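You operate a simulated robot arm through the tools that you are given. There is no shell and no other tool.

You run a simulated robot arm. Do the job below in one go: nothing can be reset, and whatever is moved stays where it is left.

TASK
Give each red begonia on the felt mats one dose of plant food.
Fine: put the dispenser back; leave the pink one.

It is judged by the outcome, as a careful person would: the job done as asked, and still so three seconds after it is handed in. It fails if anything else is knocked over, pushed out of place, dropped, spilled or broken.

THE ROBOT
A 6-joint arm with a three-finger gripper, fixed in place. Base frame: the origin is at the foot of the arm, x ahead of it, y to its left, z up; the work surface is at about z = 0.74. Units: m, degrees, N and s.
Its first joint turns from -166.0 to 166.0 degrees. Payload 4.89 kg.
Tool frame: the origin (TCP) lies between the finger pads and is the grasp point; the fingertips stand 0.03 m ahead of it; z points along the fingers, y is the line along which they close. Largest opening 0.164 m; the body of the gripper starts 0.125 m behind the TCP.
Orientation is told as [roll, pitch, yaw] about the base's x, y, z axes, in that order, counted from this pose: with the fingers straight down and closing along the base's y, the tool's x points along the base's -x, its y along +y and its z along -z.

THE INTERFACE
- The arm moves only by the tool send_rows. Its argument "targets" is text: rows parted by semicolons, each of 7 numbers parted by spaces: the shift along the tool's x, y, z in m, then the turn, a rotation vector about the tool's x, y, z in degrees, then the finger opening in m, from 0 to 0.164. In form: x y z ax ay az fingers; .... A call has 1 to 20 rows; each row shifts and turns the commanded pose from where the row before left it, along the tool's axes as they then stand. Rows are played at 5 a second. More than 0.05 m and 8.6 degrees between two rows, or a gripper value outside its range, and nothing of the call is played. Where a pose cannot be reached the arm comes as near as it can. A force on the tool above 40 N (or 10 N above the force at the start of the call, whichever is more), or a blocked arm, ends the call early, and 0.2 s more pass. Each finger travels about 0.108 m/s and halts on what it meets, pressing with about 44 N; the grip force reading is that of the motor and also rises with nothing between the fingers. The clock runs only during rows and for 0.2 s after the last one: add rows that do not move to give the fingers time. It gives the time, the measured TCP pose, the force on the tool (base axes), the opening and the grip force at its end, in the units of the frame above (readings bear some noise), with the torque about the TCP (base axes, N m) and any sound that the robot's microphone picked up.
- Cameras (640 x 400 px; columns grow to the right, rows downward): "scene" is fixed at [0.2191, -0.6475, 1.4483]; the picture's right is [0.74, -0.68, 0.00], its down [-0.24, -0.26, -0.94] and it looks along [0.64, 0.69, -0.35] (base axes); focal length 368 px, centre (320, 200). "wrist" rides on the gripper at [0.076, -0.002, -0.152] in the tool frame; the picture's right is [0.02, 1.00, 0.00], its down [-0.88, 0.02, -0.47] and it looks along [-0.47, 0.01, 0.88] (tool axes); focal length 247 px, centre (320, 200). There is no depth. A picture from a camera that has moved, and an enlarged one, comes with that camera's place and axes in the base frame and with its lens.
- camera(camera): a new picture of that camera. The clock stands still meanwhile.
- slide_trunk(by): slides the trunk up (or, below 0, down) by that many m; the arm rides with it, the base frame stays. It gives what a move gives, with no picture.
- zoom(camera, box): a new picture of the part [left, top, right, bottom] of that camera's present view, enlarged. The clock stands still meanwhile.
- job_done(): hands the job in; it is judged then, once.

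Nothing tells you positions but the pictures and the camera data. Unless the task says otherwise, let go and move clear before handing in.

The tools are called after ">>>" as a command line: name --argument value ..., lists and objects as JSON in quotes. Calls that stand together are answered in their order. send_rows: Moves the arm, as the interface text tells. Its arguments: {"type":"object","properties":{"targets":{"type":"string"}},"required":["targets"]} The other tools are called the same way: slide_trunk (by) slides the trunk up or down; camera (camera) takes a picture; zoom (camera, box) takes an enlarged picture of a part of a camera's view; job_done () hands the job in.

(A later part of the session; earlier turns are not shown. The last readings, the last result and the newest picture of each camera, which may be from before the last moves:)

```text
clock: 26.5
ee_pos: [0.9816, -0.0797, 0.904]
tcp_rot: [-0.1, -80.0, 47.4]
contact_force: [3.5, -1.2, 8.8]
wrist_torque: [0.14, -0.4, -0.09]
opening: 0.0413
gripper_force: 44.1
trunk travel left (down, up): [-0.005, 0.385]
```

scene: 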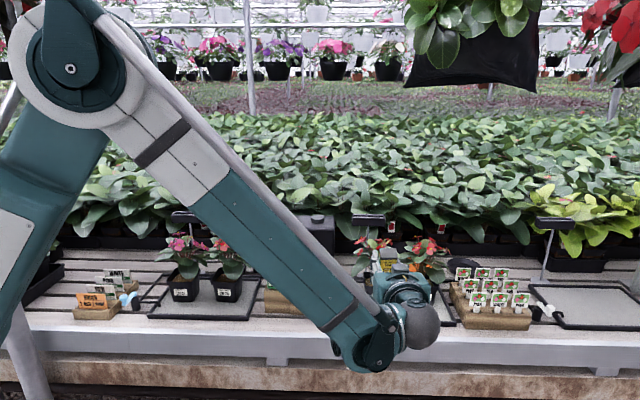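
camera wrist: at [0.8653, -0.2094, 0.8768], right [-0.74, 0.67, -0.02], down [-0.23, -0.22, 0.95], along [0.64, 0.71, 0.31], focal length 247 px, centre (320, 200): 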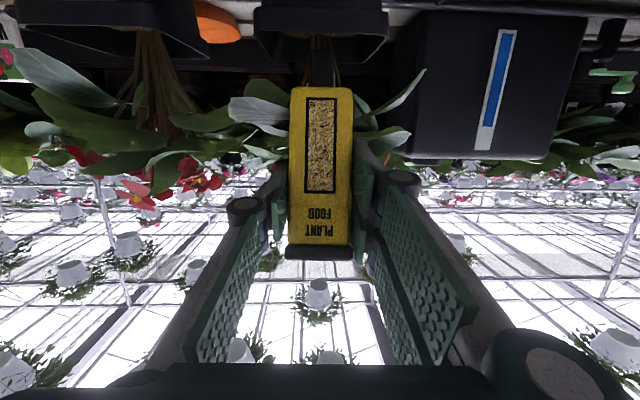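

The tip touches the soil (about 9 N). I press down in 1 mm steps and listen for the dosing click.

>>> send_rows --targets "0.00098 0 0.00017 0 0 0 0.034; 0 0 0 0 0 0 0.034"

```text
clock: 27.1
ee_pos: [0.9817, -0.08, 0.9044]
tcp_rot: [-0.1, -80.1, 47.4]
contact_force: [2.0, -1.0, 21.0]
wrist_torque: [0.38, -0.62, -0.07]
opening: 0.0413
gripper_force: 44.1
trunk travel left (down, up): [-0.005, 0.385]
```

>>> send_rows --targets "0.00098 0 0.00017 0 0 0 0.034; 0 0 0 0 0 0 0.034"

>>> camera --camera "wrist"

>>> zoom --camera "scene" --box '[330, 225, 450, 325]'

```text
clock: 27.7
ee_pos: [0.9807, -0.0799, 0.9037]
tcp_rot: [-0.2, -80.2, 47.5]
contact_force: [4.9, -1.8, 36.5]
wrist_torque: [0.64, -1.19, -0.13]
opening: 0.0412
gripper_force: 44.0
trunk travel left (down, up): [-0.005, 0.385]
```

```text
taken
camera wrist: at [0.8721, -0.2008, 0.8552], right [-0.74, 0.67, -0.02], down [-0.23, -0.22, 0.95], along [0.64, 0.7, 0.31], focal length 247 px, centre (320, 200)
```

wrist: 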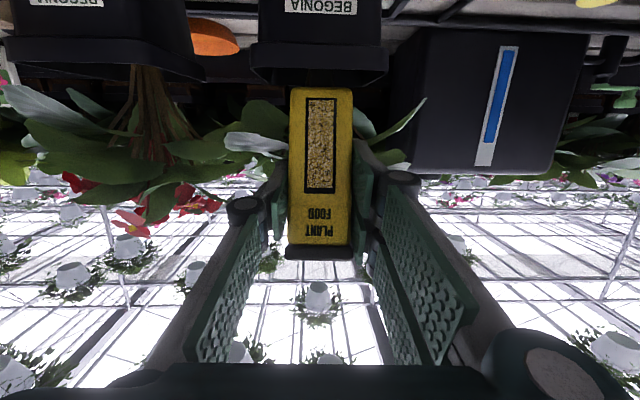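

```text
4.00 times, centred on (390, 275) of scene
camera zoom: at [0.2191, -0.6475, 1.4483], right [0.74, -0.68, 0.0], down [-0.24, -0.26, -0.94], along [0.64, 0.69, -0.35], focal length 1473 px, centre (40, -100)
```

zoom: 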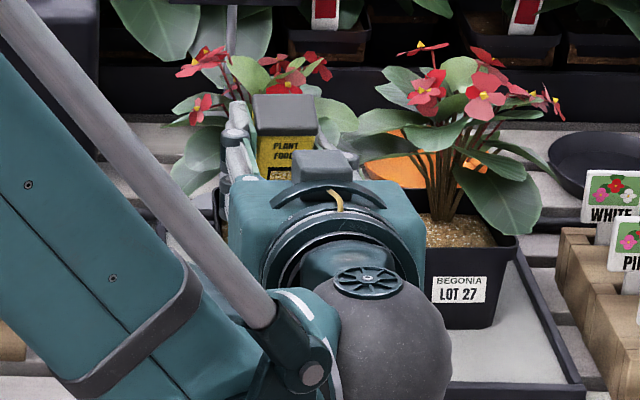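

At 36 N there's still no click or movement of the nozzle, so I ease off and look at what changed.

>>> send_rows --targets "-0.00295 0 -0.00052 0 0 0 0.034; -0.00295 0 -0.00052 0 0 0 0.034; -0.00295 0 -0.00052 0 0 0 0.034; -0.00295 0 -0.00052 0 0 0 0.034; 0 0 0 0 0 0 0.034"

>>> zoom --camera "wrist" --box '[230, 0, 410, 130]'

>>> zoom --camera "wrist" --box '[280, 30, 360, 260]'

>>> zoom --camera "scene" --box '[345, 235, 425, 295]'

```text
clock: 28.9
ee_pos: [0.9807, -0.0805, 0.9139]
tcp_rot: [0.1, -80.0, 47.4]
contact_force: [-0.4, -0.3, -1.1]
wrist_torque: [-0.02, 0.0, 0.03]
opening: 0.0413
gripper_force: 44.1
trunk travel left (down, up): [-0.005, 0.385]
```

```text
3.08 times, centred on (320, 65) of wrist
camera zoom: at [0.8723, -0.2009, 0.8655], right [-0.74, 0.67, -0.02], down [-0.23, -0.22, 0.95], along [0.64, 0.71, 0.31], focal length 760 px, centre (320, 615)
```

zoom: 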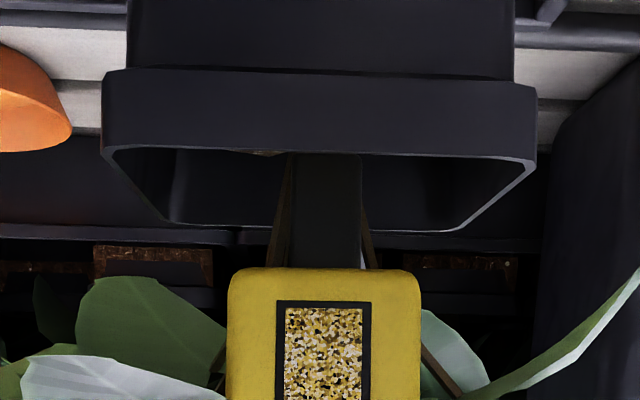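

```text
1.74 times, centred on (320, 145) of wrist
camera zoom: at [0.8723, -0.2009, 0.8655], right [-0.74, 0.67, -0.02], down [-0.23, -0.22, 0.95], along [0.64, 0.71, 0.31], focal length 430 px, centre (320, 296)
```

zoom: 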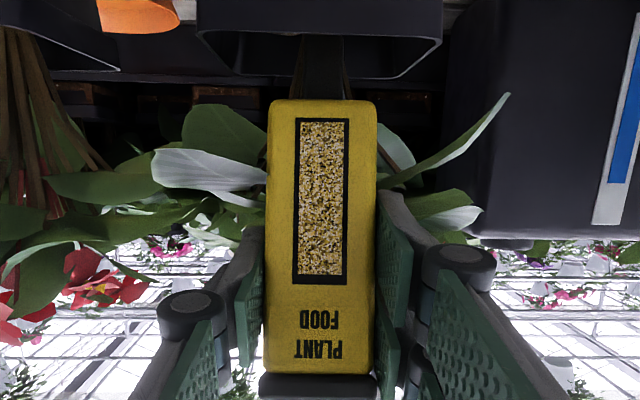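

```text
6.67 times, centred on (385, 265) of scene
camera zoom: at [0.2191, -0.6475, 1.4483], right [0.74, -0.68, 0.0], down [-0.24, -0.26, -0.94], along [0.64, 0.69, -0.35], focal length 2455 px, centre (-113, -233)
```

zoom: 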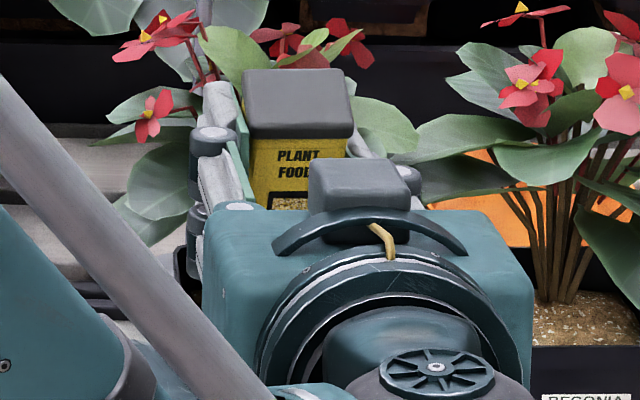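

Nothing moved or spilled, and the leaves were not touched. The nozzle may need to be closer to vertical, so I tilt the dispenser back up to 10° from upright around the tip and check for leaf contact.

>>> send_rows --targets "-0.0036 0 0.0062 0 5 0 0.034; -0.0036 0 0.0058 0 5 0 0.034; 0 0 0 0 0 0 0.034"

>>> zoom --camera "wrist" --box '[200, 0, 440, 260]'

>>> zoom --camera "scene" --box '[345, 235, 425, 295]'

```text
clock: 29.7
ee_pos: [0.9899, -0.0712, 0.9191]
tcp_rot: [0.0, -70.0, 47.4]
contact_force: [0.1, -0.3, -1.4]
wrist_torque: [0.02, 0.01, 0.05]
opening: 0.0413
gripper_force: 43.7
trunk travel left (down, up): [-0.005, 0.385]
```

```text
1.54 times, centred on (320, 130) of wrist
camera zoom: at [0.8771, -0.1959, 0.8993], right [-0.74, 0.67, -0.02], down [-0.11, -0.09, 0.99], along [0.66, 0.73, 0.14], focal length 380 px, centre (320, 308)
```

zoom: 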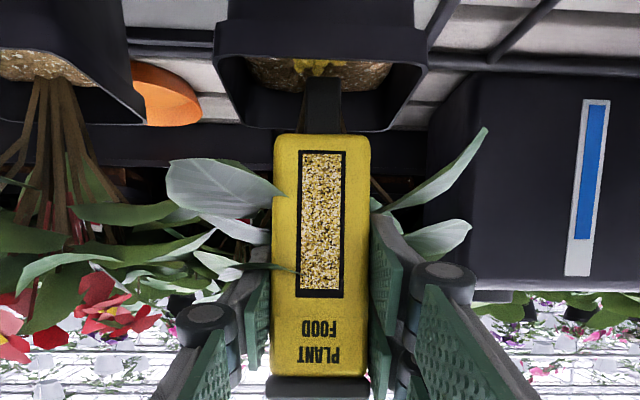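

```text
6.67 times, centred on (385, 265) of scene
camera zoom: at [0.2191, -0.6475, 1.4483], right [0.74, -0.68, 0.0], down [-0.24, -0.26, -0.94], along [0.64, 0.69, -0.35], focal length 2455 px, centre (-113, -233)
```

zoom: 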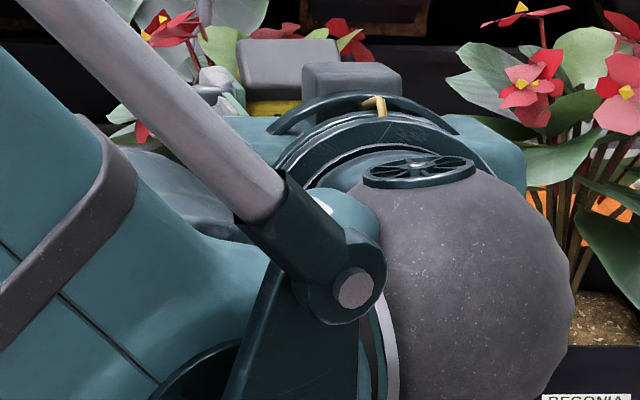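

I notice something yellow on the soil at the nozzle; I'll look closely before pressing again, since a dose may already have come out.

>>> zoom --camera "wrist" --box '[275, 5, 365, 65]'

>>> zoom --camera "wrist" --box '[200, 0, 300, 60]'

```text
6.67 times, centred on (320, 35) of wrist
camera zoom: at [0.8771, -0.1959, 0.8993], right [-0.74, 0.67, -0.02], down [-0.11, -0.09, 0.99], along [0.66, 0.73, 0.14], focal length 1646 px, centre (320, 1300)
```

zoom: 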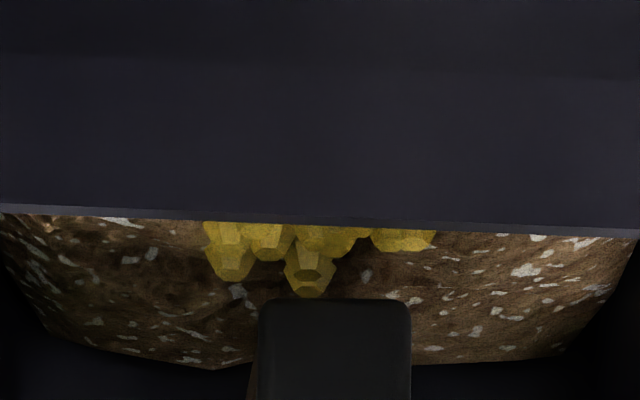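

```text
6.40 times, centred on (250, 30) of wrist
camera zoom: at [0.8771, -0.1959, 0.8993], right [-0.74, 0.67, -0.02], down [-0.11, -0.09, 0.99], along [0.66, 0.73, 0.14], focal length 1581 px, centre (768, 1288)
```

zoom: 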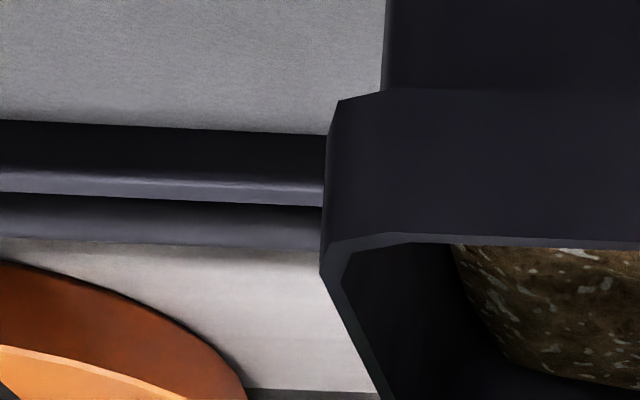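

A cluster of yellow pellets is on LOT 22's soil, so one press gave the dose — LOT 22 is done and must not be pressed again. Now I lift out, back off and move across to LOT 27.

>>> send_rows --targets "-0.0094 0 -0.0034 0 0 0 0.034; -0.0094 0 -0.0034 0 0 0 0.034; -0.0094 0 -0.0034 0 0 0 0.034; 0.0085 0 -0.0235 0 0 0 0.034; 0.0085 0 -0.0235 0 0 0 0.034; 0.0085 0 -0.0235 0 0 0 0.034; 0.0085 0 -0.0235 0 0 0 0.034; 0 -0.0278 0 0 0 0 0.034; 0 -0.0278 0 0 0 0 0.034; 0 -0.0278 0 0 0 0 0.034; 0 -0.0278 0 0 0 0 0.034; 0 -0.0278 0 0 0 0 0.034; 0 0 0 0 0 0 0.034"

>>> camera --camera "wrist"

>>> camera --camera "scene"

```text
clock: 32.5
ee_pos: [1.0253, -0.2404, 0.9484]
tcp_rot: [-0.1, -70.1, 47.4]
contact_force: [-0.8, 0.3, 0.0]
wrist_torque: [-0.05, 0.04, -0.05]
opening: 0.0411
gripper_force: 44.0
trunk travel left (down, up): [-0.005, 0.385]
```

```text
taken
camera wrist: at [0.9125, -0.3636, 0.9287], right [-0.74, 0.67, -0.02], down [-0.11, -0.09, 0.99], along [0.66, 0.73, 0.14], focal length 247 px, centre (320, 200)
```

wrist: 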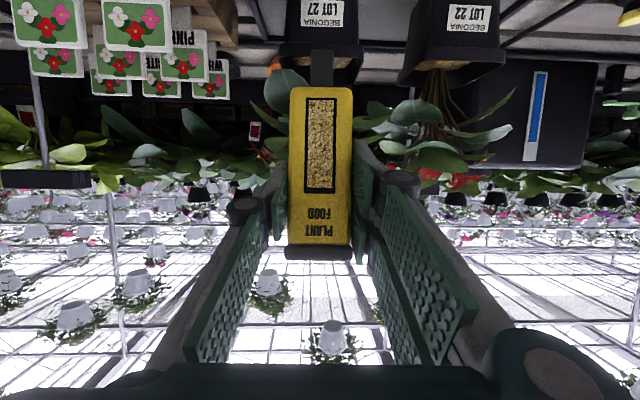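

```text
taken
```

scene: 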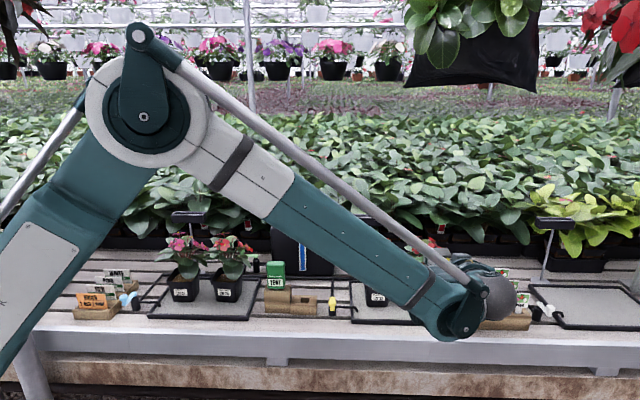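

>>> zoom --camera "wrist" --box '[260, 0, 400, 90]'

>>> zoom --camera "scene" --box '[340, 225, 540, 345]'

```text
4.44 times, centred on (330, 45) of wrist
camera zoom: at [0.9125, -0.3636, 0.9287], right [-0.74, 0.67, -0.02], down [-0.11, -0.09, 0.99], along [0.66, 0.73, 0.14], focal length 1098 px, centre (276, 889)
```

zoom: 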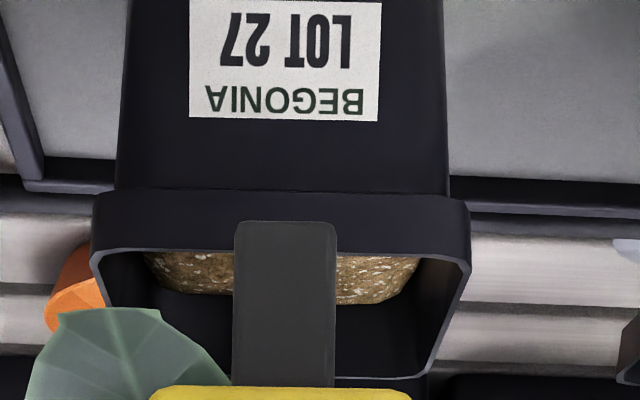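

```text
3.20 times, centred on (440, 285) of scene
camera zoom: at [0.2191, -0.6475, 1.4483], right [0.74, -0.68, 0.0], down [-0.24, -0.26, -0.94], along [0.64, 0.69, -0.35], focal length 1178 px, centre (-64, -72)
```

zoom: 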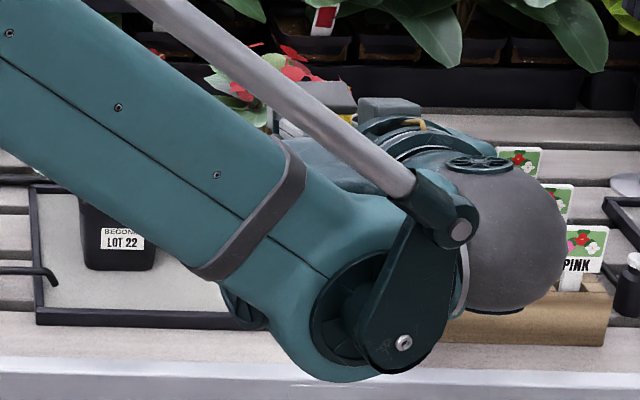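

LOT 27's rim spans about e2 0.614–0.702, centred at e1≈0.914, and the leaves turned out not to push back. I advance at the present 10° lean so the nozzle comes over the front soil, above the rim.

>>> send_rows --targets "-0.0022 0.0003 0.013 0 0 0 0.034; -0.0022 0.0003 0.013 0 0 0 0.034; -0.0022 0.0003 0.013 0 0 0 0.034; -0.0022 0.0003 0.013 0 0 0 0.034; -0.0022 0.0003 0.013 0 0 0 0.034; -0.0022 0.0003 0.013 0 0 0 0.034; -0.0022 0.0004 0.013 0 0 0 0.034; -0.0022 0.0004 0.013 0 0 0 0.034; 0 0 0 0 0 0 0.034"

>>> camera --camera "wrist"

>>> zoom --camera "wrist" --box '[230, 0, 410, 120]'

>>> zoom --camera "scene" --box '[340, 225, 540, 345]'

```text
clock: 34.5
ee_pos: [1.0937, -0.1611, 0.93]
tcp_rot: [0.0, -70.0, 47.3]
contact_force: [0.4, 0.1, -2.1]
wrist_torque: [-0.03, 0.02, 0.01]
opening: 0.041
gripper_force: 43.6
trunk travel left (down, up): [-0.005, 0.385]
```

```text
taken
camera wrist: at [0.9802, -0.285, 0.9098], right [-0.74, 0.67, -0.02], down [-0.11, -0.09, 0.99], along [0.66, 0.73, 0.14], focal length 247 px, centre (320, 200)
```

wrist: 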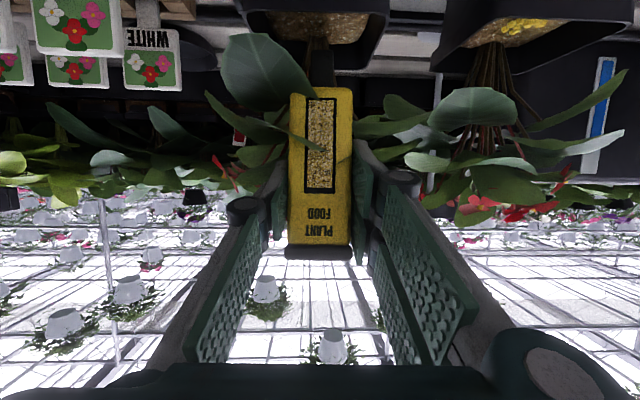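

```text
3.33 times, centred on (320, 60) of wrist
camera zoom: at [0.9802, -0.285, 0.9098], right [-0.74, 0.67, -0.02], down [-0.11, -0.09, 0.99], along [0.66, 0.73, 0.14], focal length 823 px, centre (320, 667)
```

zoom: 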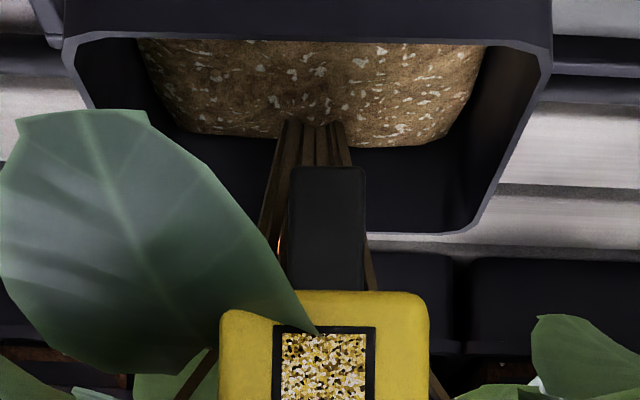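

```text
3.20 times, centred on (440, 285) of scene
camera zoom: at [0.2191, -0.6475, 1.4483], right [0.74, -0.68, 0.0], down [-0.24, -0.26, -0.94], along [0.64, 0.69, -0.35], focal length 1178 px, centre (-64, -72)
```

zoom: 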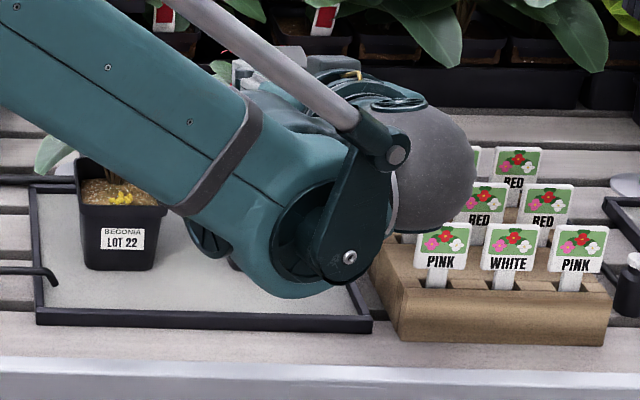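

LOT 22's pellets are clearly visible in the scene view and the pot hasn't moved. Here the nozzle sits between LOT 27's front rim and its stems, so I lower it to just above the soil.

>>> send_rows --targets "0.00376 0 0.00137 0 0 0 0.034; 0.00376 0 0.00137 0 0 0 0.034; 0.00376 0 0.00137 0 0 0 0.034; 0.00376 0 0.00137 0 0 0 0.034; 0 0 0 0 0 0 0.034"

>>> zoom --camera "wrist" --box '[230, 0, 410, 120]'

```text
clock: 35.7
ee_pos: [1.0927, -0.161, 0.9128]
tcp_rot: [0.0, -70.0, 47.5]
contact_force: [-0.3, 0.1, -2.5]
wrist_torque: [-0.04, 0.02, 0.01]
opening: 0.0413
gripper_force: 44.5
trunk travel left (down, up): [-0.005, 0.385]
```

```text
3.33 times, centred on (320, 60) of wrist
camera zoom: at [0.9805, -0.2851, 0.8937], right [-0.74, 0.67, -0.02], down [-0.11, -0.09, 0.99], along [0.66, 0.73, 0.14], focal length 823 px, centre (320, 667)
```

zoom: 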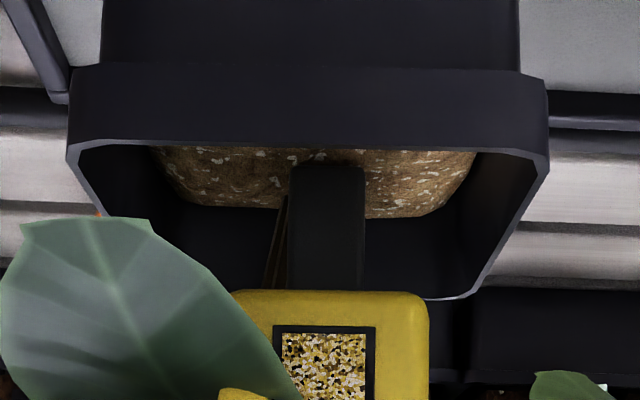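

>>> send_rows --targets "0.00141 0 0.00051 0 0 0 0.034; 0.00141 0 0.00051 0 0 0 0.034; 0.00141 0 0.00051 0 0 0 0.034; 0 0 0 0 0 0 0.034"

```text
clock: 36.7
ee_pos: [1.0934, -0.16, 0.9084]
tcp_rot: [-0.1, -70.0, 47.3]
contact_force: [-0.5, 0.0, -2.2]
wrist_torque: [-0.01, 0.0, -0.03]
opening: 0.0413
gripper_force: 44.6
trunk travel left (down, up): [-0.005, 0.385]
```

>>> send_rows --targets "0.00141 0 0.00051 0 0 0 0.034; 0.00094 0 0.00034 0 0 0 0.034; 0 0 0 0 0 0 0.034"

>>> zoom --camera "wrist" --box '[230, 0, 410, 120]'

```text
clock: 37.5
ee_pos: [1.0927, -0.1604, 0.9081]
tcp_rot: [0.0, -70.1, 47.3]
contact_force: [6.6, -0.5, 20.1]
wrist_torque: [0.19, -0.83, -0.05]
opening: 0.0409
gripper_force: 43.9
trunk travel left (down, up): [-0.005, 0.385]
```

```text
3.33 times, centred on (320, 60) of wrist
camera zoom: at [0.9798, -0.2852, 0.8883], right [-0.74, 0.67, -0.02], down [-0.11, -0.09, 0.99], along [0.66, 0.73, 0.14], focal length 823 px, centre (320, 667)
```

zoom: 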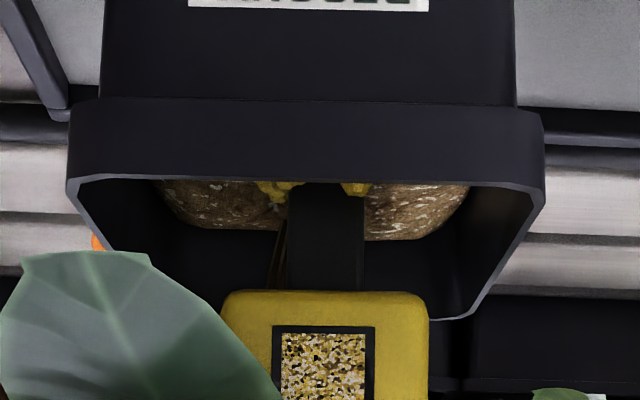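

Pellets have appeared around the nozzle at about 20 N, so LOT 27 has its dose. I lift straight out and check how the pellets compare with LOT 22.

>>> send_rows --targets "-0.0047 0 -0.0017 0 0 0 0.034; -0.0094 0 -0.0034 0 0 0 0.034; -0.0094 0 -0.0034 0 0 0 0.034; -0.0094 0 -0.0034 0 0 0 0.034; 0 0 0 0 0 0 0.034"

>>> camera --camera "wrist"

>>> zoom --camera "wrist" --box '[230, 0, 410, 120]'

>>> zoom --camera "wrist" --box '[440, 0, 620, 120]'

>>> zoom --camera "scene" --box '[345, 255, 415, 310]'

```text
clock: 38.7
ee_pos: [1.0936, -0.1598, 0.9413]
tcp_rot: [0.0, -70.0, 47.2]
contact_force: [-0.5, -0.3, -2.2]
wrist_torque: [0.02, 0.01, 0.02]
opening: 0.0413
gripper_force: 43.8
trunk travel left (down, up): [-0.005, 0.385]
```

```text
taken
camera wrist: at [0.9812, -0.2854, 0.9219], right [-0.74, 0.67, -0.02], down [-0.11, -0.09, 0.99], along [0.66, 0.73, 0.14], focal length 247 px, centre (320, 200)
```

wrist: 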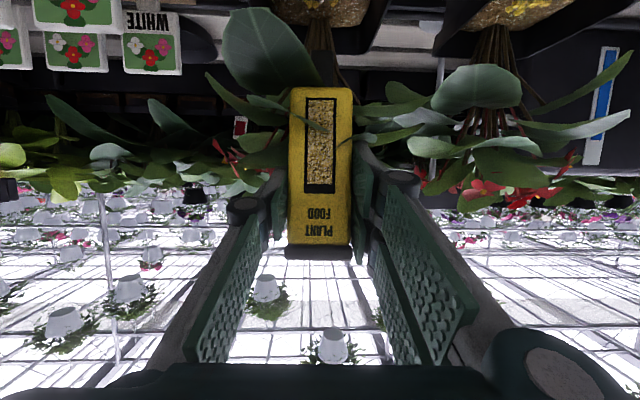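

```text
3.33 times, centred on (320, 60) of wrist
camera zoom: at [0.9812, -0.2854, 0.9219], right [-0.74, 0.67, -0.02], down [-0.11, -0.09, 0.99], along [0.66, 0.73, 0.14], focal length 823 px, centre (320, 667)
```

zoom: 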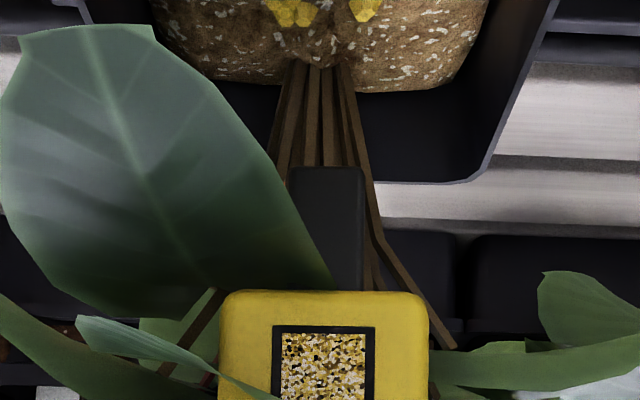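

```text
3.33 times, centred on (530, 60) of wrist
camera zoom: at [0.9812, -0.2854, 0.9219], right [-0.74, 0.67, -0.02], down [-0.11, -0.09, 0.99], along [0.66, 0.73, 0.14], focal length 823 px, centre (-380, 667)
```

zoom: 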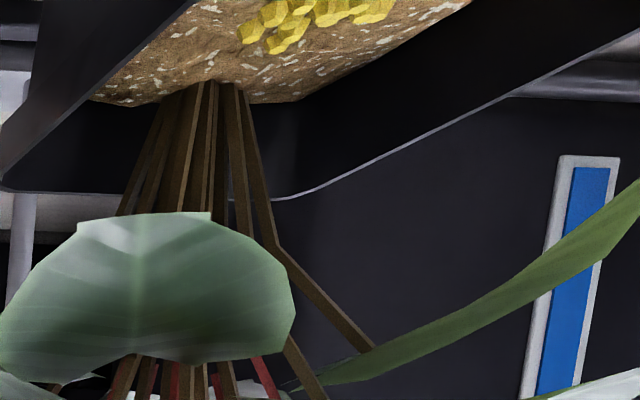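

```text
7.27 times, centred on (380, 282) of scene
camera zoom: at [0.2191, -0.6475, 1.4483], right [0.74, -0.68, 0.0], down [-0.24, -0.26, -0.94], along [0.64, 0.69, -0.35], focal length 2678 px, centre (-116, -400)
```

zoom: 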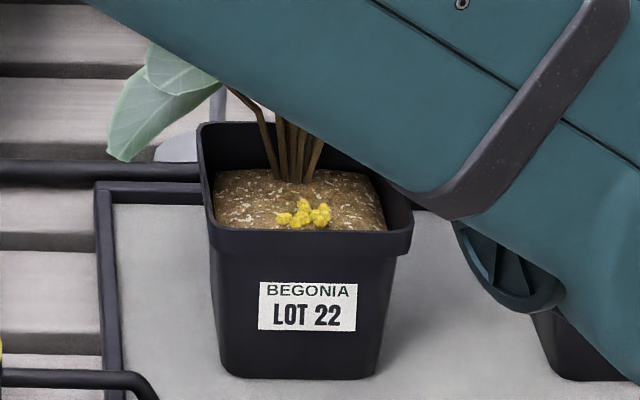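

Both right-hand pots now show a cluster of pellets. I back away and carry the dispenser left in front of the bench, which also clears the scene camera's view of LOT 27.

>>> send_rows --targets "-0.0188 0 -0.0068 0 0 0 0.034; 0.0084 0 -0.0231 0 0 0 0.034; 0.0084 0 -0.0231 0 0 0 0.034; 0.0084 0 -0.0231 0 0 0 0.034; 0.0084 0 -0.0231 0 0 0 0.034; 0.0084 0 -0.0231 0 0 0 0.034; 0 0.0302 0 0 0 0 0.034; 0 0.0302 0 0 0 0 0.034; 0 0.0302 0 0 0 0 0.034; 0 0.0302 0 0 0 0 0.034; 0 0.0302 0 0 0 0 0.034; 0 0.0302 0 0 0 0 0.034; 0 0.0302 0 0 0 0 0.034; 0 0.0302 0 0 0 0 0.034; 0 0.0302 0 0 0 0 0.034; 0 0.0302 0 0 0 0 0.034; 0 0.0302 0 0 0 0 0.034; 0 0.0302 0 0 0 0 0.034; 0 0 0 0 0 0 0.034"

>>> camera --camera "scene"

>>> zoom --camera "scene" --box '[345, 225, 465, 325]'

>>> camera --camera "wrist"

```text
clock: 42.7
ee_pos: [0.742, -0.0049, 0.9613]
tcp_rot: [-0.1, -70.1, 47.3]
contact_force: [1.1, -0.6, -0.5]
wrist_torque: [-0.01, 0.0, 0.02]
opening: 0.0411
gripper_force: 43.6
trunk travel left (down, up): [-0.005, 0.385]
```

```text
taken
```

scene: 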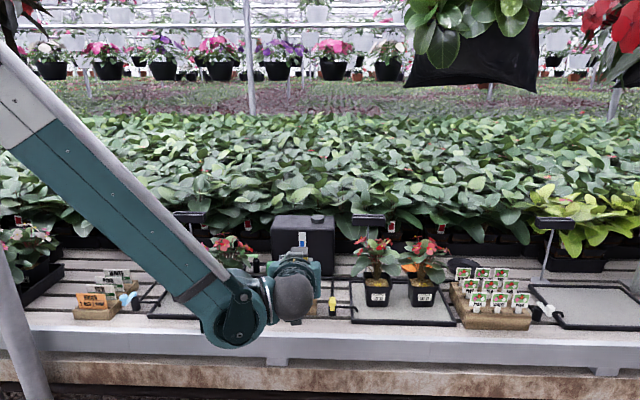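

```text
4.00 times, centred on (405, 275) of scene
camera zoom: at [0.2191, -0.6475, 1.4483], right [0.74, -0.68, 0.0], down [-0.24, -0.26, -0.94], along [0.64, 0.69, -0.35], focal length 1473 px, centre (-20, -100)
```

zoom: 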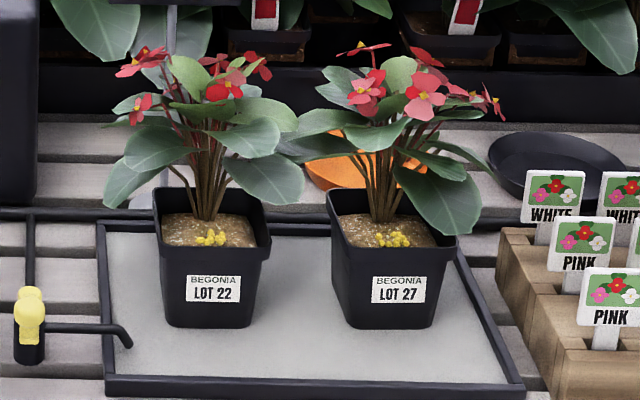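

```text
taken
camera wrist: at [0.6301, -0.1297, 0.942], right [-0.74, 0.67, -0.02], down [-0.11, -0.09, 0.99], along [0.66, 0.73, 0.14], focal length 247 px, centre (320, 200)
```

wrist: 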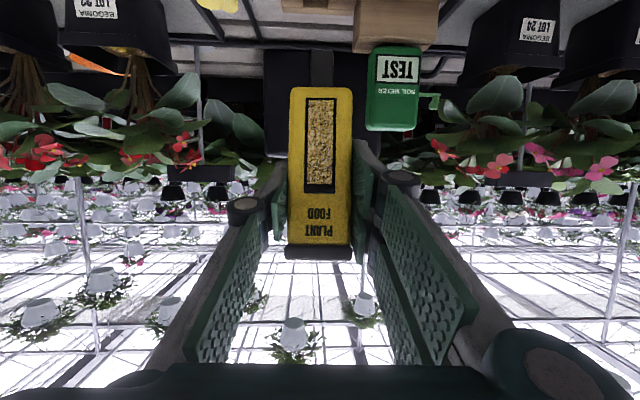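

LOT 22 and LOT 27 have equal pellet clusters and haven't moved. For LOT 24, which is close to the base, I swing the tool 40° so that the wrist stays away from the base, approaching from its right-front.

>>> send_rows --targets "0 0 0 -6.27 0 -2.28 0.034; 0 0 0 -6.27 0 -2.28 0.034; 0 0 0 -6.27 0 -2.28 0.034; 0 0 0 -6.27 0 -2.28 0.034; 0 0 0 -6.27 0 -2.28 0.034; 0 0 0 -6.27 0 -2.28 0.034; 0 0 0 0 0 0 0.034"

>>> camera --camera "scene"

>>> camera --camera "wrist"

```text
clock: 44.3
ee_pos: [0.745, -0.005, 0.9613]
tcp_rot: [0.1, -70.0, 87.4]
contact_force: [0.1, 0.9, -1.0]
wrist_torque: [-0.05, -0.03, -0.07]
opening: 0.0412
gripper_force: 43.5
trunk travel left (down, up): [-0.005, 0.385]
```

```text
taken
```

scene: 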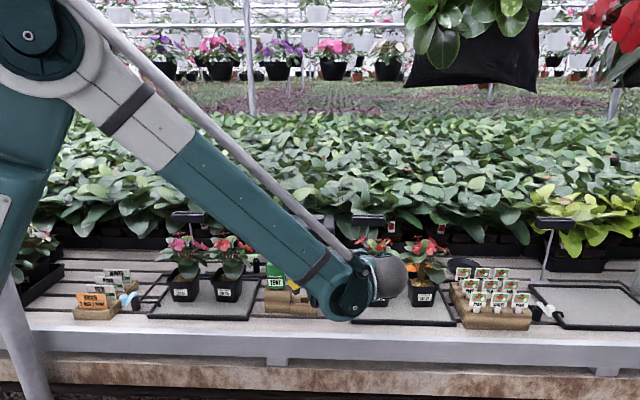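

```text
taken
camera wrist: at [0.7382, -0.1736, 0.9421], right [-1.0, 0.04, -0.02], down [-0.03, -0.14, 0.99], along [0.03, 0.99, 0.14], focal length 247 px, centre (320, 200)
```

wrist: 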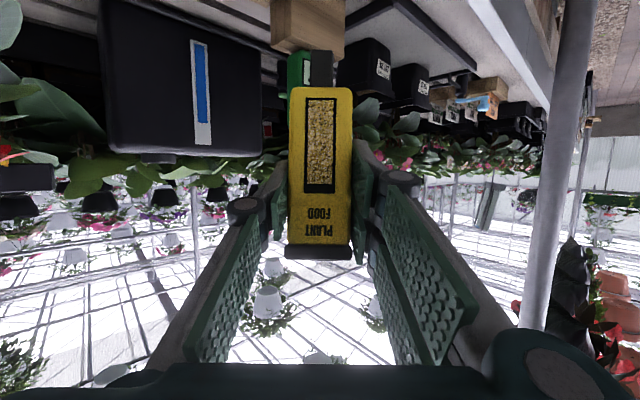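

>>> send_rows --targets "-0.0086 0.0123 0.0236 0 0 0 0.034; -0.0086 0.0123 0.0236 0 0 0 0.034; -0.0086 0.0123 0.0236 0 0 0 0.034; -0.0086 0.0123 0.0236 0 0 0 0.034; -0.0086 0.0123 0.0236 0 0 0 0.034; -0.0086 0.0123 0.0236 0 0 0 0.034; 0 0 0 0 0 0 0.034"

>>> camera --camera "scene"

>>> camera --camera "wrist"

>>> zoom --camera "wrist" --box '[250, 0, 430, 120]'

```text
clock: 45.9
ee_pos: [0.676, 0.15, 0.9625]
tcp_rot: [0.1, -70.0, 87.3]
contact_force: [1.1, -0.6, -1.1]
wrist_torque: [0.04, -0.01, 0.02]
opening: 0.0413
gripper_force: 43.9
trunk travel left (down, up): [-0.005, 0.385]
```

```text
taken
```

scene: 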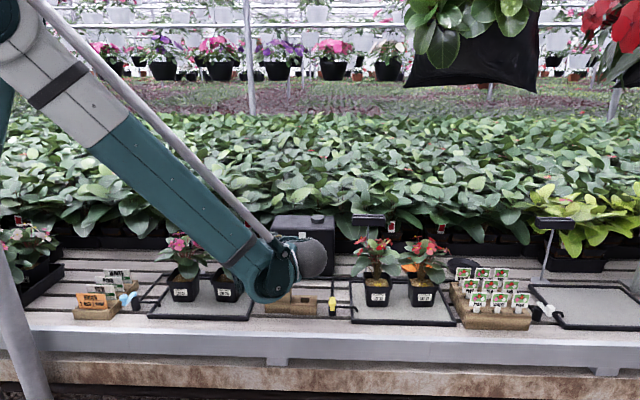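

```text
taken
camera wrist: at [0.6708, -0.0197, 0.9426], right [-1.0, 0.04, -0.02], down [-0.03, -0.14, 0.99], along [0.04, 0.99, 0.14], focal length 247 px, centre (320, 200)
```

wrist: 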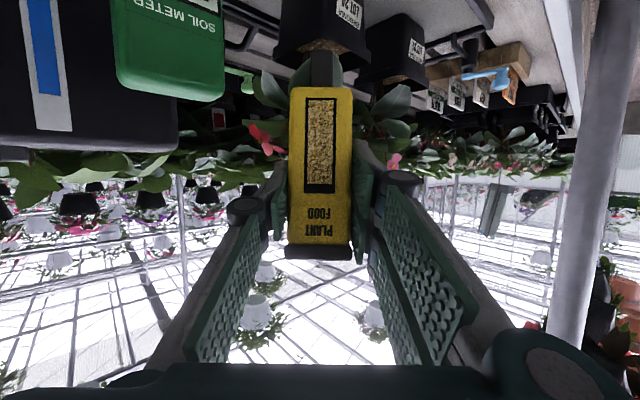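

```text
3.33 times, centred on (340, 60) of wrist
camera zoom: at [0.6708, -0.0197, 0.9426], right [-1.0, 0.04, -0.02], down [-0.03, -0.14, 0.99], along [0.04, 0.99, 0.14], focal length 823 px, centre (253, 667)
```

zoom: 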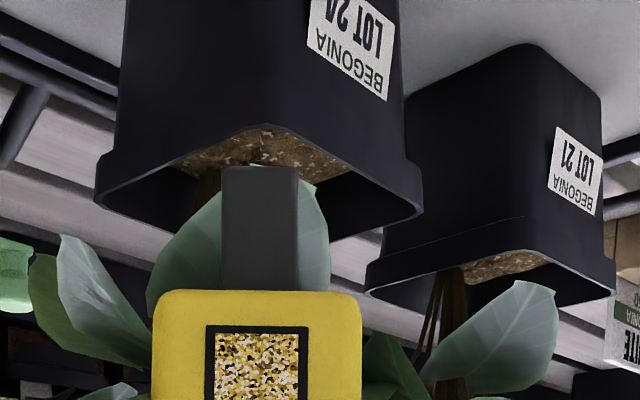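

LOT 24 is seen corner-on: its centre is near base (0.681, 0.282), nearest rim corner at about (0.677, 0.235). I advance slowly so the nozzle hovers over the soil just in front of its stems.

>>> send_rows --targets "-0.0008 0.0006 0.0148 0 0 0 0.034; -0.0008 0.0006 0.0148 0 0 0 0.034; -0.0008 0.0006 0.0148 0 0 0 0.034; -0.0008 0.0006 0.0148 0 0 0 0.034; -0.0008 0.0007 0.0148 0 0 0 0.034; -0.0008 0.0007 0.0148 0 0 0 0.034; -0.0008 0.0007 0.0148 0 0 0 0.034; 0 0 0 0 0 0 0.034"

>>> camera --camera "wrist"

>>> zoom --camera "wrist" --box '[230, 0, 410, 120]'

>>> zoom --camera "scene" --box '[150, 210, 350, 330]'

```text
clock: 47.7
ee_pos: [0.678, 0.2486, 0.9304]
tcp_rot: [0.0, -70.0, 87.3]
contact_force: [0.5, 0.1, -1.4]
wrist_torque: [0.03, -0.03, -0.01]
opening: 0.0413
gripper_force: 44.1
trunk travel left (down, up): [-0.005, 0.385]
```

```text
taken
camera wrist: at [0.6717, 0.0802, 0.9111], right [-1.0, 0.04, -0.02], down [-0.03, -0.14, 0.99], along [0.04, 0.99, 0.14], focal length 247 px, centre (320, 200)
```

wrist: 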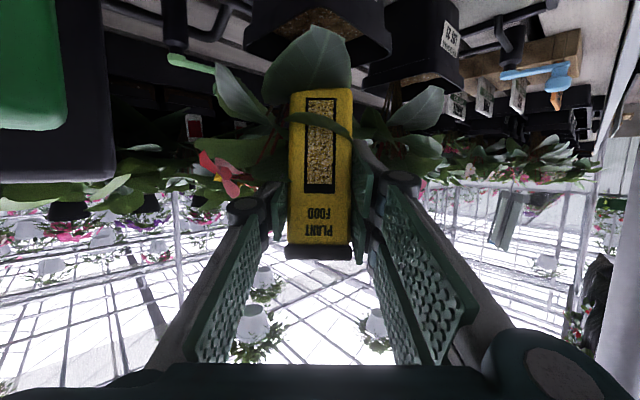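

```text
3.33 times, centred on (320, 60) of wrist
camera zoom: at [0.6717, 0.0802, 0.9111], right [-1.0, 0.04, -0.02], down [-0.03, -0.14, 0.99], along [0.04, 0.99, 0.14], focal length 823 px, centre (320, 667)
```

zoom: 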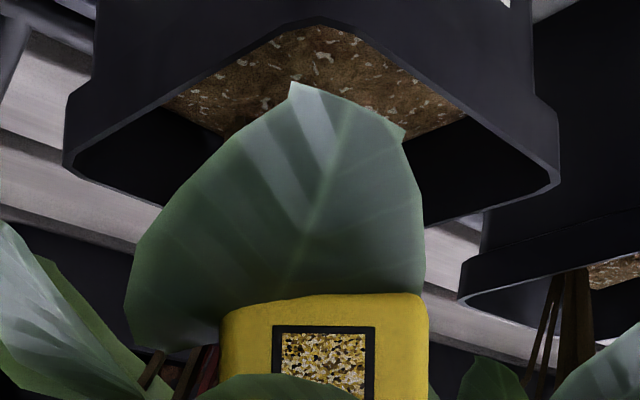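

```text
3.20 times, centred on (250, 270) of scene
camera zoom: at [0.2191, -0.6475, 1.4483], right [0.74, -0.68, 0.0], down [-0.24, -0.26, -0.94], along [0.64, 0.69, -0.35], focal length 1178 px, centre (544, -24)
```

zoom: 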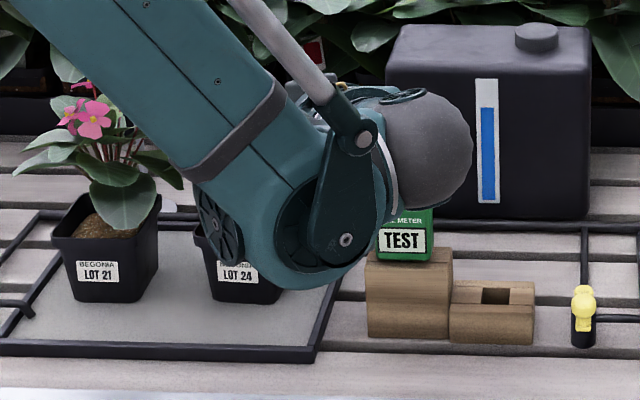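

The nozzle is over LOT 24's soil about 2.5 cm inside the near corner (the leaf just overlaps it in view, without force). I lower it.

>>> send_rows --targets "0.00376 0 0.00137 0 0 0 0.034; 0.00376 0 0.00137 0 0 0 0.034; 0.00376 0 0.00137 0 0 0 0.034; 0.00376 0 0.00137 0 0 0 0.034; 0 0 0 0 0 0 0.034"

>>> zoom --camera "wrist" --box '[230, 0, 410, 120]'

```text
clock: 48.9
ee_pos: [0.6771, 0.249, 0.9158]
tcp_rot: [0.0, -69.9, 87.3]
contact_force: [-0.1, -0.2, -1.8]
wrist_torque: [0.02, -0.05, 0.0]
opening: 0.0414
gripper_force: 44.3
trunk travel left (down, up): [-0.005, 0.385]
```

```text
3.33 times, centred on (320, 60) of wrist
camera zoom: at [0.6714, 0.0804, 0.8955], right [-1.0, 0.04, -0.02], down [-0.03, -0.14, 0.99], along [0.04, 0.99, 0.14], focal length 823 px, centre (320, 667)
```

zoom: 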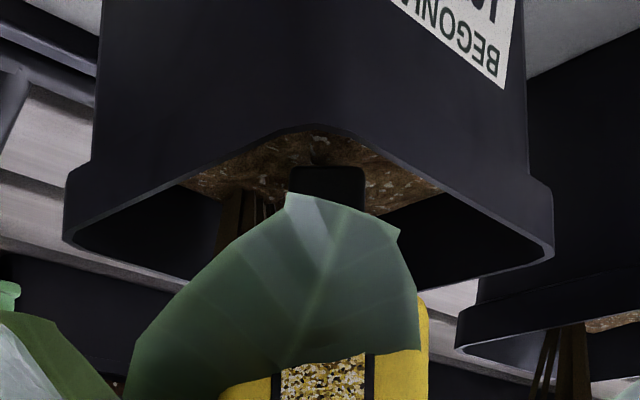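

>>> send_rows --targets "0.00141 0 0.00051 0 0 0 0.034; 0.00141 0 0.00051 0 0 0 0.034; 0.00141 0 0.00051 0 0 0 0.034; 0 0 0 0 0 0 0.034"

>>> zoom --camera "wrist" --box '[230, 0, 410, 120]'

```text
clock: 49.9
ee_pos: [0.6783, 0.2479, 0.91]
tcp_rot: [0.0, -70.0, 87.4]
contact_force: [-0.3, 0.2, -2.0]
wrist_torque: [0.0, 0.0, 0.0]
opening: 0.0411
gripper_force: 44.4
trunk travel left (down, up): [-0.005, 0.385]
```

```text
3.33 times, centred on (320, 60) of wrist
camera zoom: at [0.6717, 0.08, 0.8911], right [-1.0, 0.04, -0.02], down [-0.03, -0.14, 0.99], along [0.04, 0.99, 0.14], focal length 823 px, centre (320, 667)
```

zoom: 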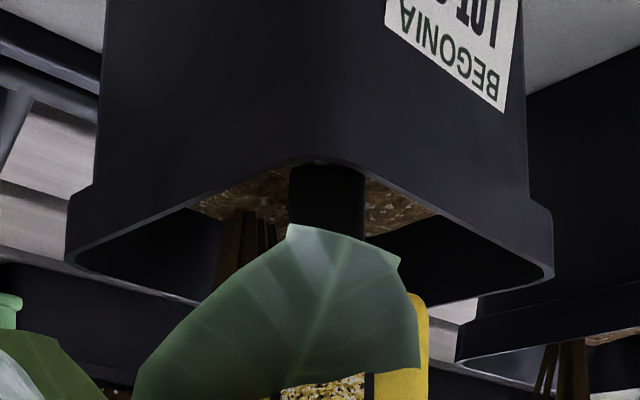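

>>> send_rows --targets "0.00141 0 0.00051 0 0 0 0.034; 0.00141 0 0.00051 0 0 0 0.034; 0 0 0 0 0 0 0.034"

>>> zoom --camera "wrist" --box '[230, 0, 410, 120]'

```text
clock: 50.7
ee_pos: [0.6767, 0.2485, 0.9082]
tcp_rot: [-0.1, -70.0, 87.4]
contact_force: [1.9, 0.5, 7.8]
wrist_torque: [0.13, -0.23, -0.06]
opening: 0.0414
gripper_force: 43.8
trunk travel left (down, up): [-0.005, 0.385]
```

```text
3.33 times, centred on (320, 60) of wrist
camera zoom: at [0.6714, 0.0799, 0.8886], right [-1.0, 0.04, -0.02], down [-0.03, -0.14, 0.99], along [0.04, 0.99, 0.14], focal length 823 px, centre (320, 667)
```

zoom: 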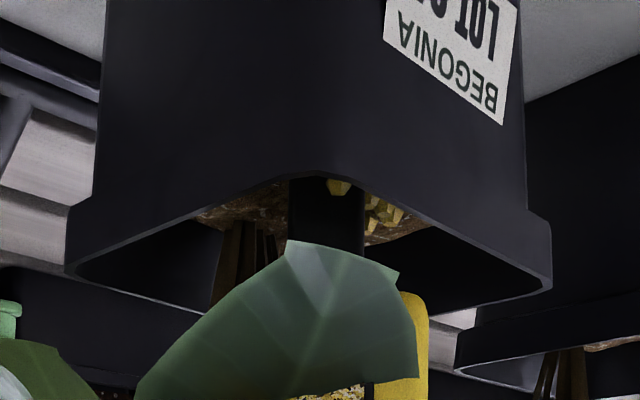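

Pellets appeared on LOT 24's soil at only about 8 N, so I lift straight out and back away.

>>> send_rows --targets "-0.0047 0 -0.0017 0 0 0 0.034; -0.0094 0 -0.0034 0 0 0 0.034; -0.0094 0 -0.0034 0 0 0 0.034; -0.0094 0 -0.0034 0 0 0 0.034; -0.0094 0 -0.0034 0 0 0 0.034; 0.0085 0 -0.0235 0 0 0 0.034; 0.0085 0 -0.0235 0 0 0 0.034; 0.0085 0 -0.0235 0 0 0 0.034; 0.0085 0 -0.0235 0 0 0 0.034; 0 0 0 0 0 0 0.034"

>>> zoom --camera "scene" --box '[150, 210, 350, 330]'

>>> camera --camera "wrist"

```text
clock: 52.9
ee_pos: [0.6727, 0.1489, 0.9527]
tcp_rot: [0.1, -70.0, 87.3]
contact_force: [0.2, 0.1, -1.2]
wrist_torque: [-0.05, -0.01, 0.01]
opening: 0.0412
gripper_force: 43.8
trunk travel left (down, up): [-0.005, 0.385]
```

```text
3.20 times, centred on (250, 270) of scene
camera zoom: at [0.2191, -0.6475, 1.4483], right [0.74, -0.68, 0.0], down [-0.24, -0.26, -0.94], along [0.64, 0.69, -0.35], focal length 1178 px, centre (544, -24)
```

zoom: 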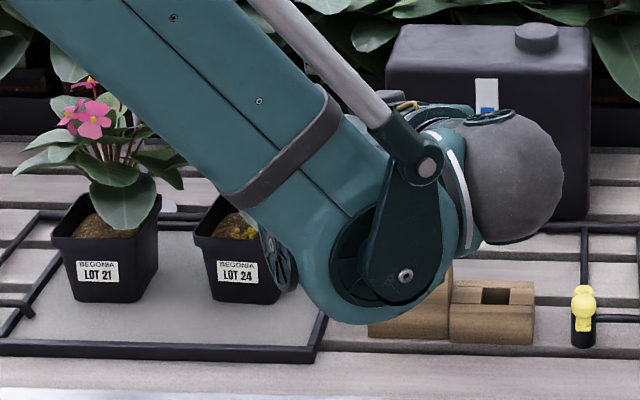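

```text
taken
camera wrist: at [0.6672, -0.0199, 0.9328], right [-1.0, 0.04, -0.02], down [-0.03, -0.14, 0.99], along [0.04, 0.99, 0.14], focal length 247 px, centre (320, 200)
```

wrist: 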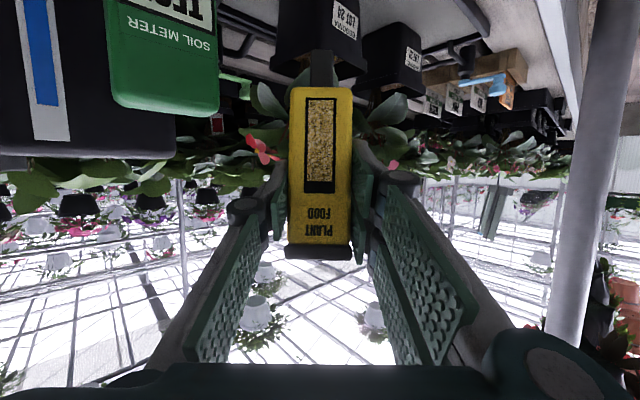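

All three red pots are dosed. I head back: retrace to in front of the dispenser's block, un-swing the tool and bring the dispenser fully upright.

>>> send_rows --targets "0.0059 -0.01325 -0.02453 0 0 0 0.034; 0.0059 -0.01325 -0.02453 0 0 0 0.034; 0.0059 -0.01325 -0.02453 0 0 0 0.034; 0.0059 -0.01325 -0.02453 0 0 0 0.034; 0.0059 -0.01325 -0.02453 0 0 0 0.034; 0.0059 -0.01325 -0.02453 0 0 0 0.034; 0 0 0 6.27 0 2.28 0.034; 0 0 0 6.27 0 2.28 0.034; 0 0 0 6.27 0 2.28 0.034; 0 0 0 6.27 0 2.28 0.034; 0 0 0 6.27 0 2.28 0.034; 0 0 0 6.27 0 2.28 0.034; 0 0 0 0 5 0 0.034; 0 0 0 0 5 0 0.034; 0 0 0 0 0 0 0.034"

>>> camera --camera "scene"

>>> camera --camera "wrist"

>>> zoom --camera "scene" --box '[150, 220, 270, 320]'

```text
clock: 56.1
ee_pos: [0.7445, -0.0063, 0.9694]
tcp_rot: [0.0, -60.0, 47.5]
contact_force: [-0.2, -0.4, -2.2]
wrist_torque: [0.05, -0.02, 0.01]
opening: 0.0411
gripper_force: 44.0
trunk travel left (down, up): [-0.005, 0.385]
```

```text
taken
```

scene: 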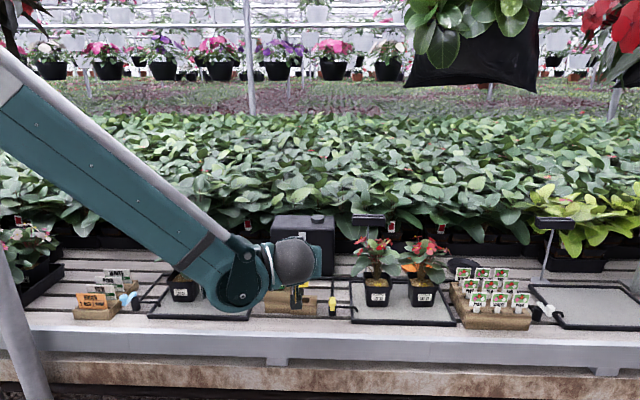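

```text
taken
camera wrist: at [0.6309, -0.1307, 0.98], right [-0.74, 0.67, -0.02], down [0.01, 0.04, 1.0], along [0.67, 0.74, -0.03], focal length 247 px, centre (320, 200)
```

wrist: 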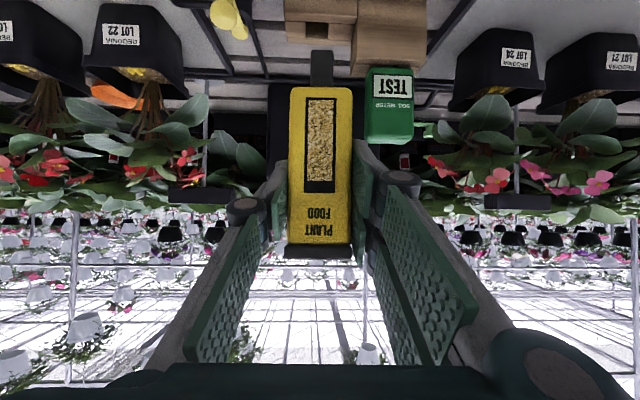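

```text
4.00 times, centred on (210, 270) of scene
camera zoom: at [0.2191, -0.6475, 1.4483], right [0.74, -0.68, 0.0], down [-0.24, -0.26, -0.94], along [0.64, 0.69, -0.35], focal length 1473 px, centre (760, -80)
```

zoom: 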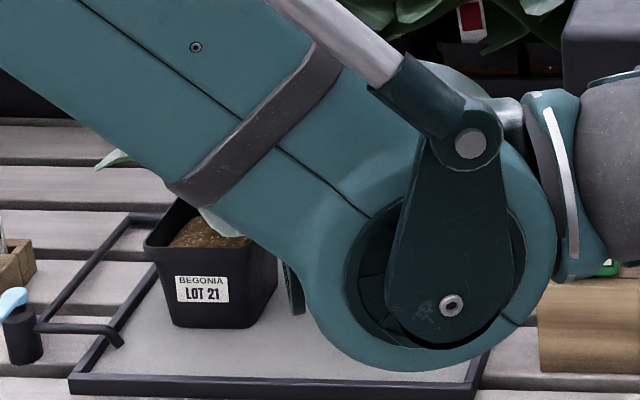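

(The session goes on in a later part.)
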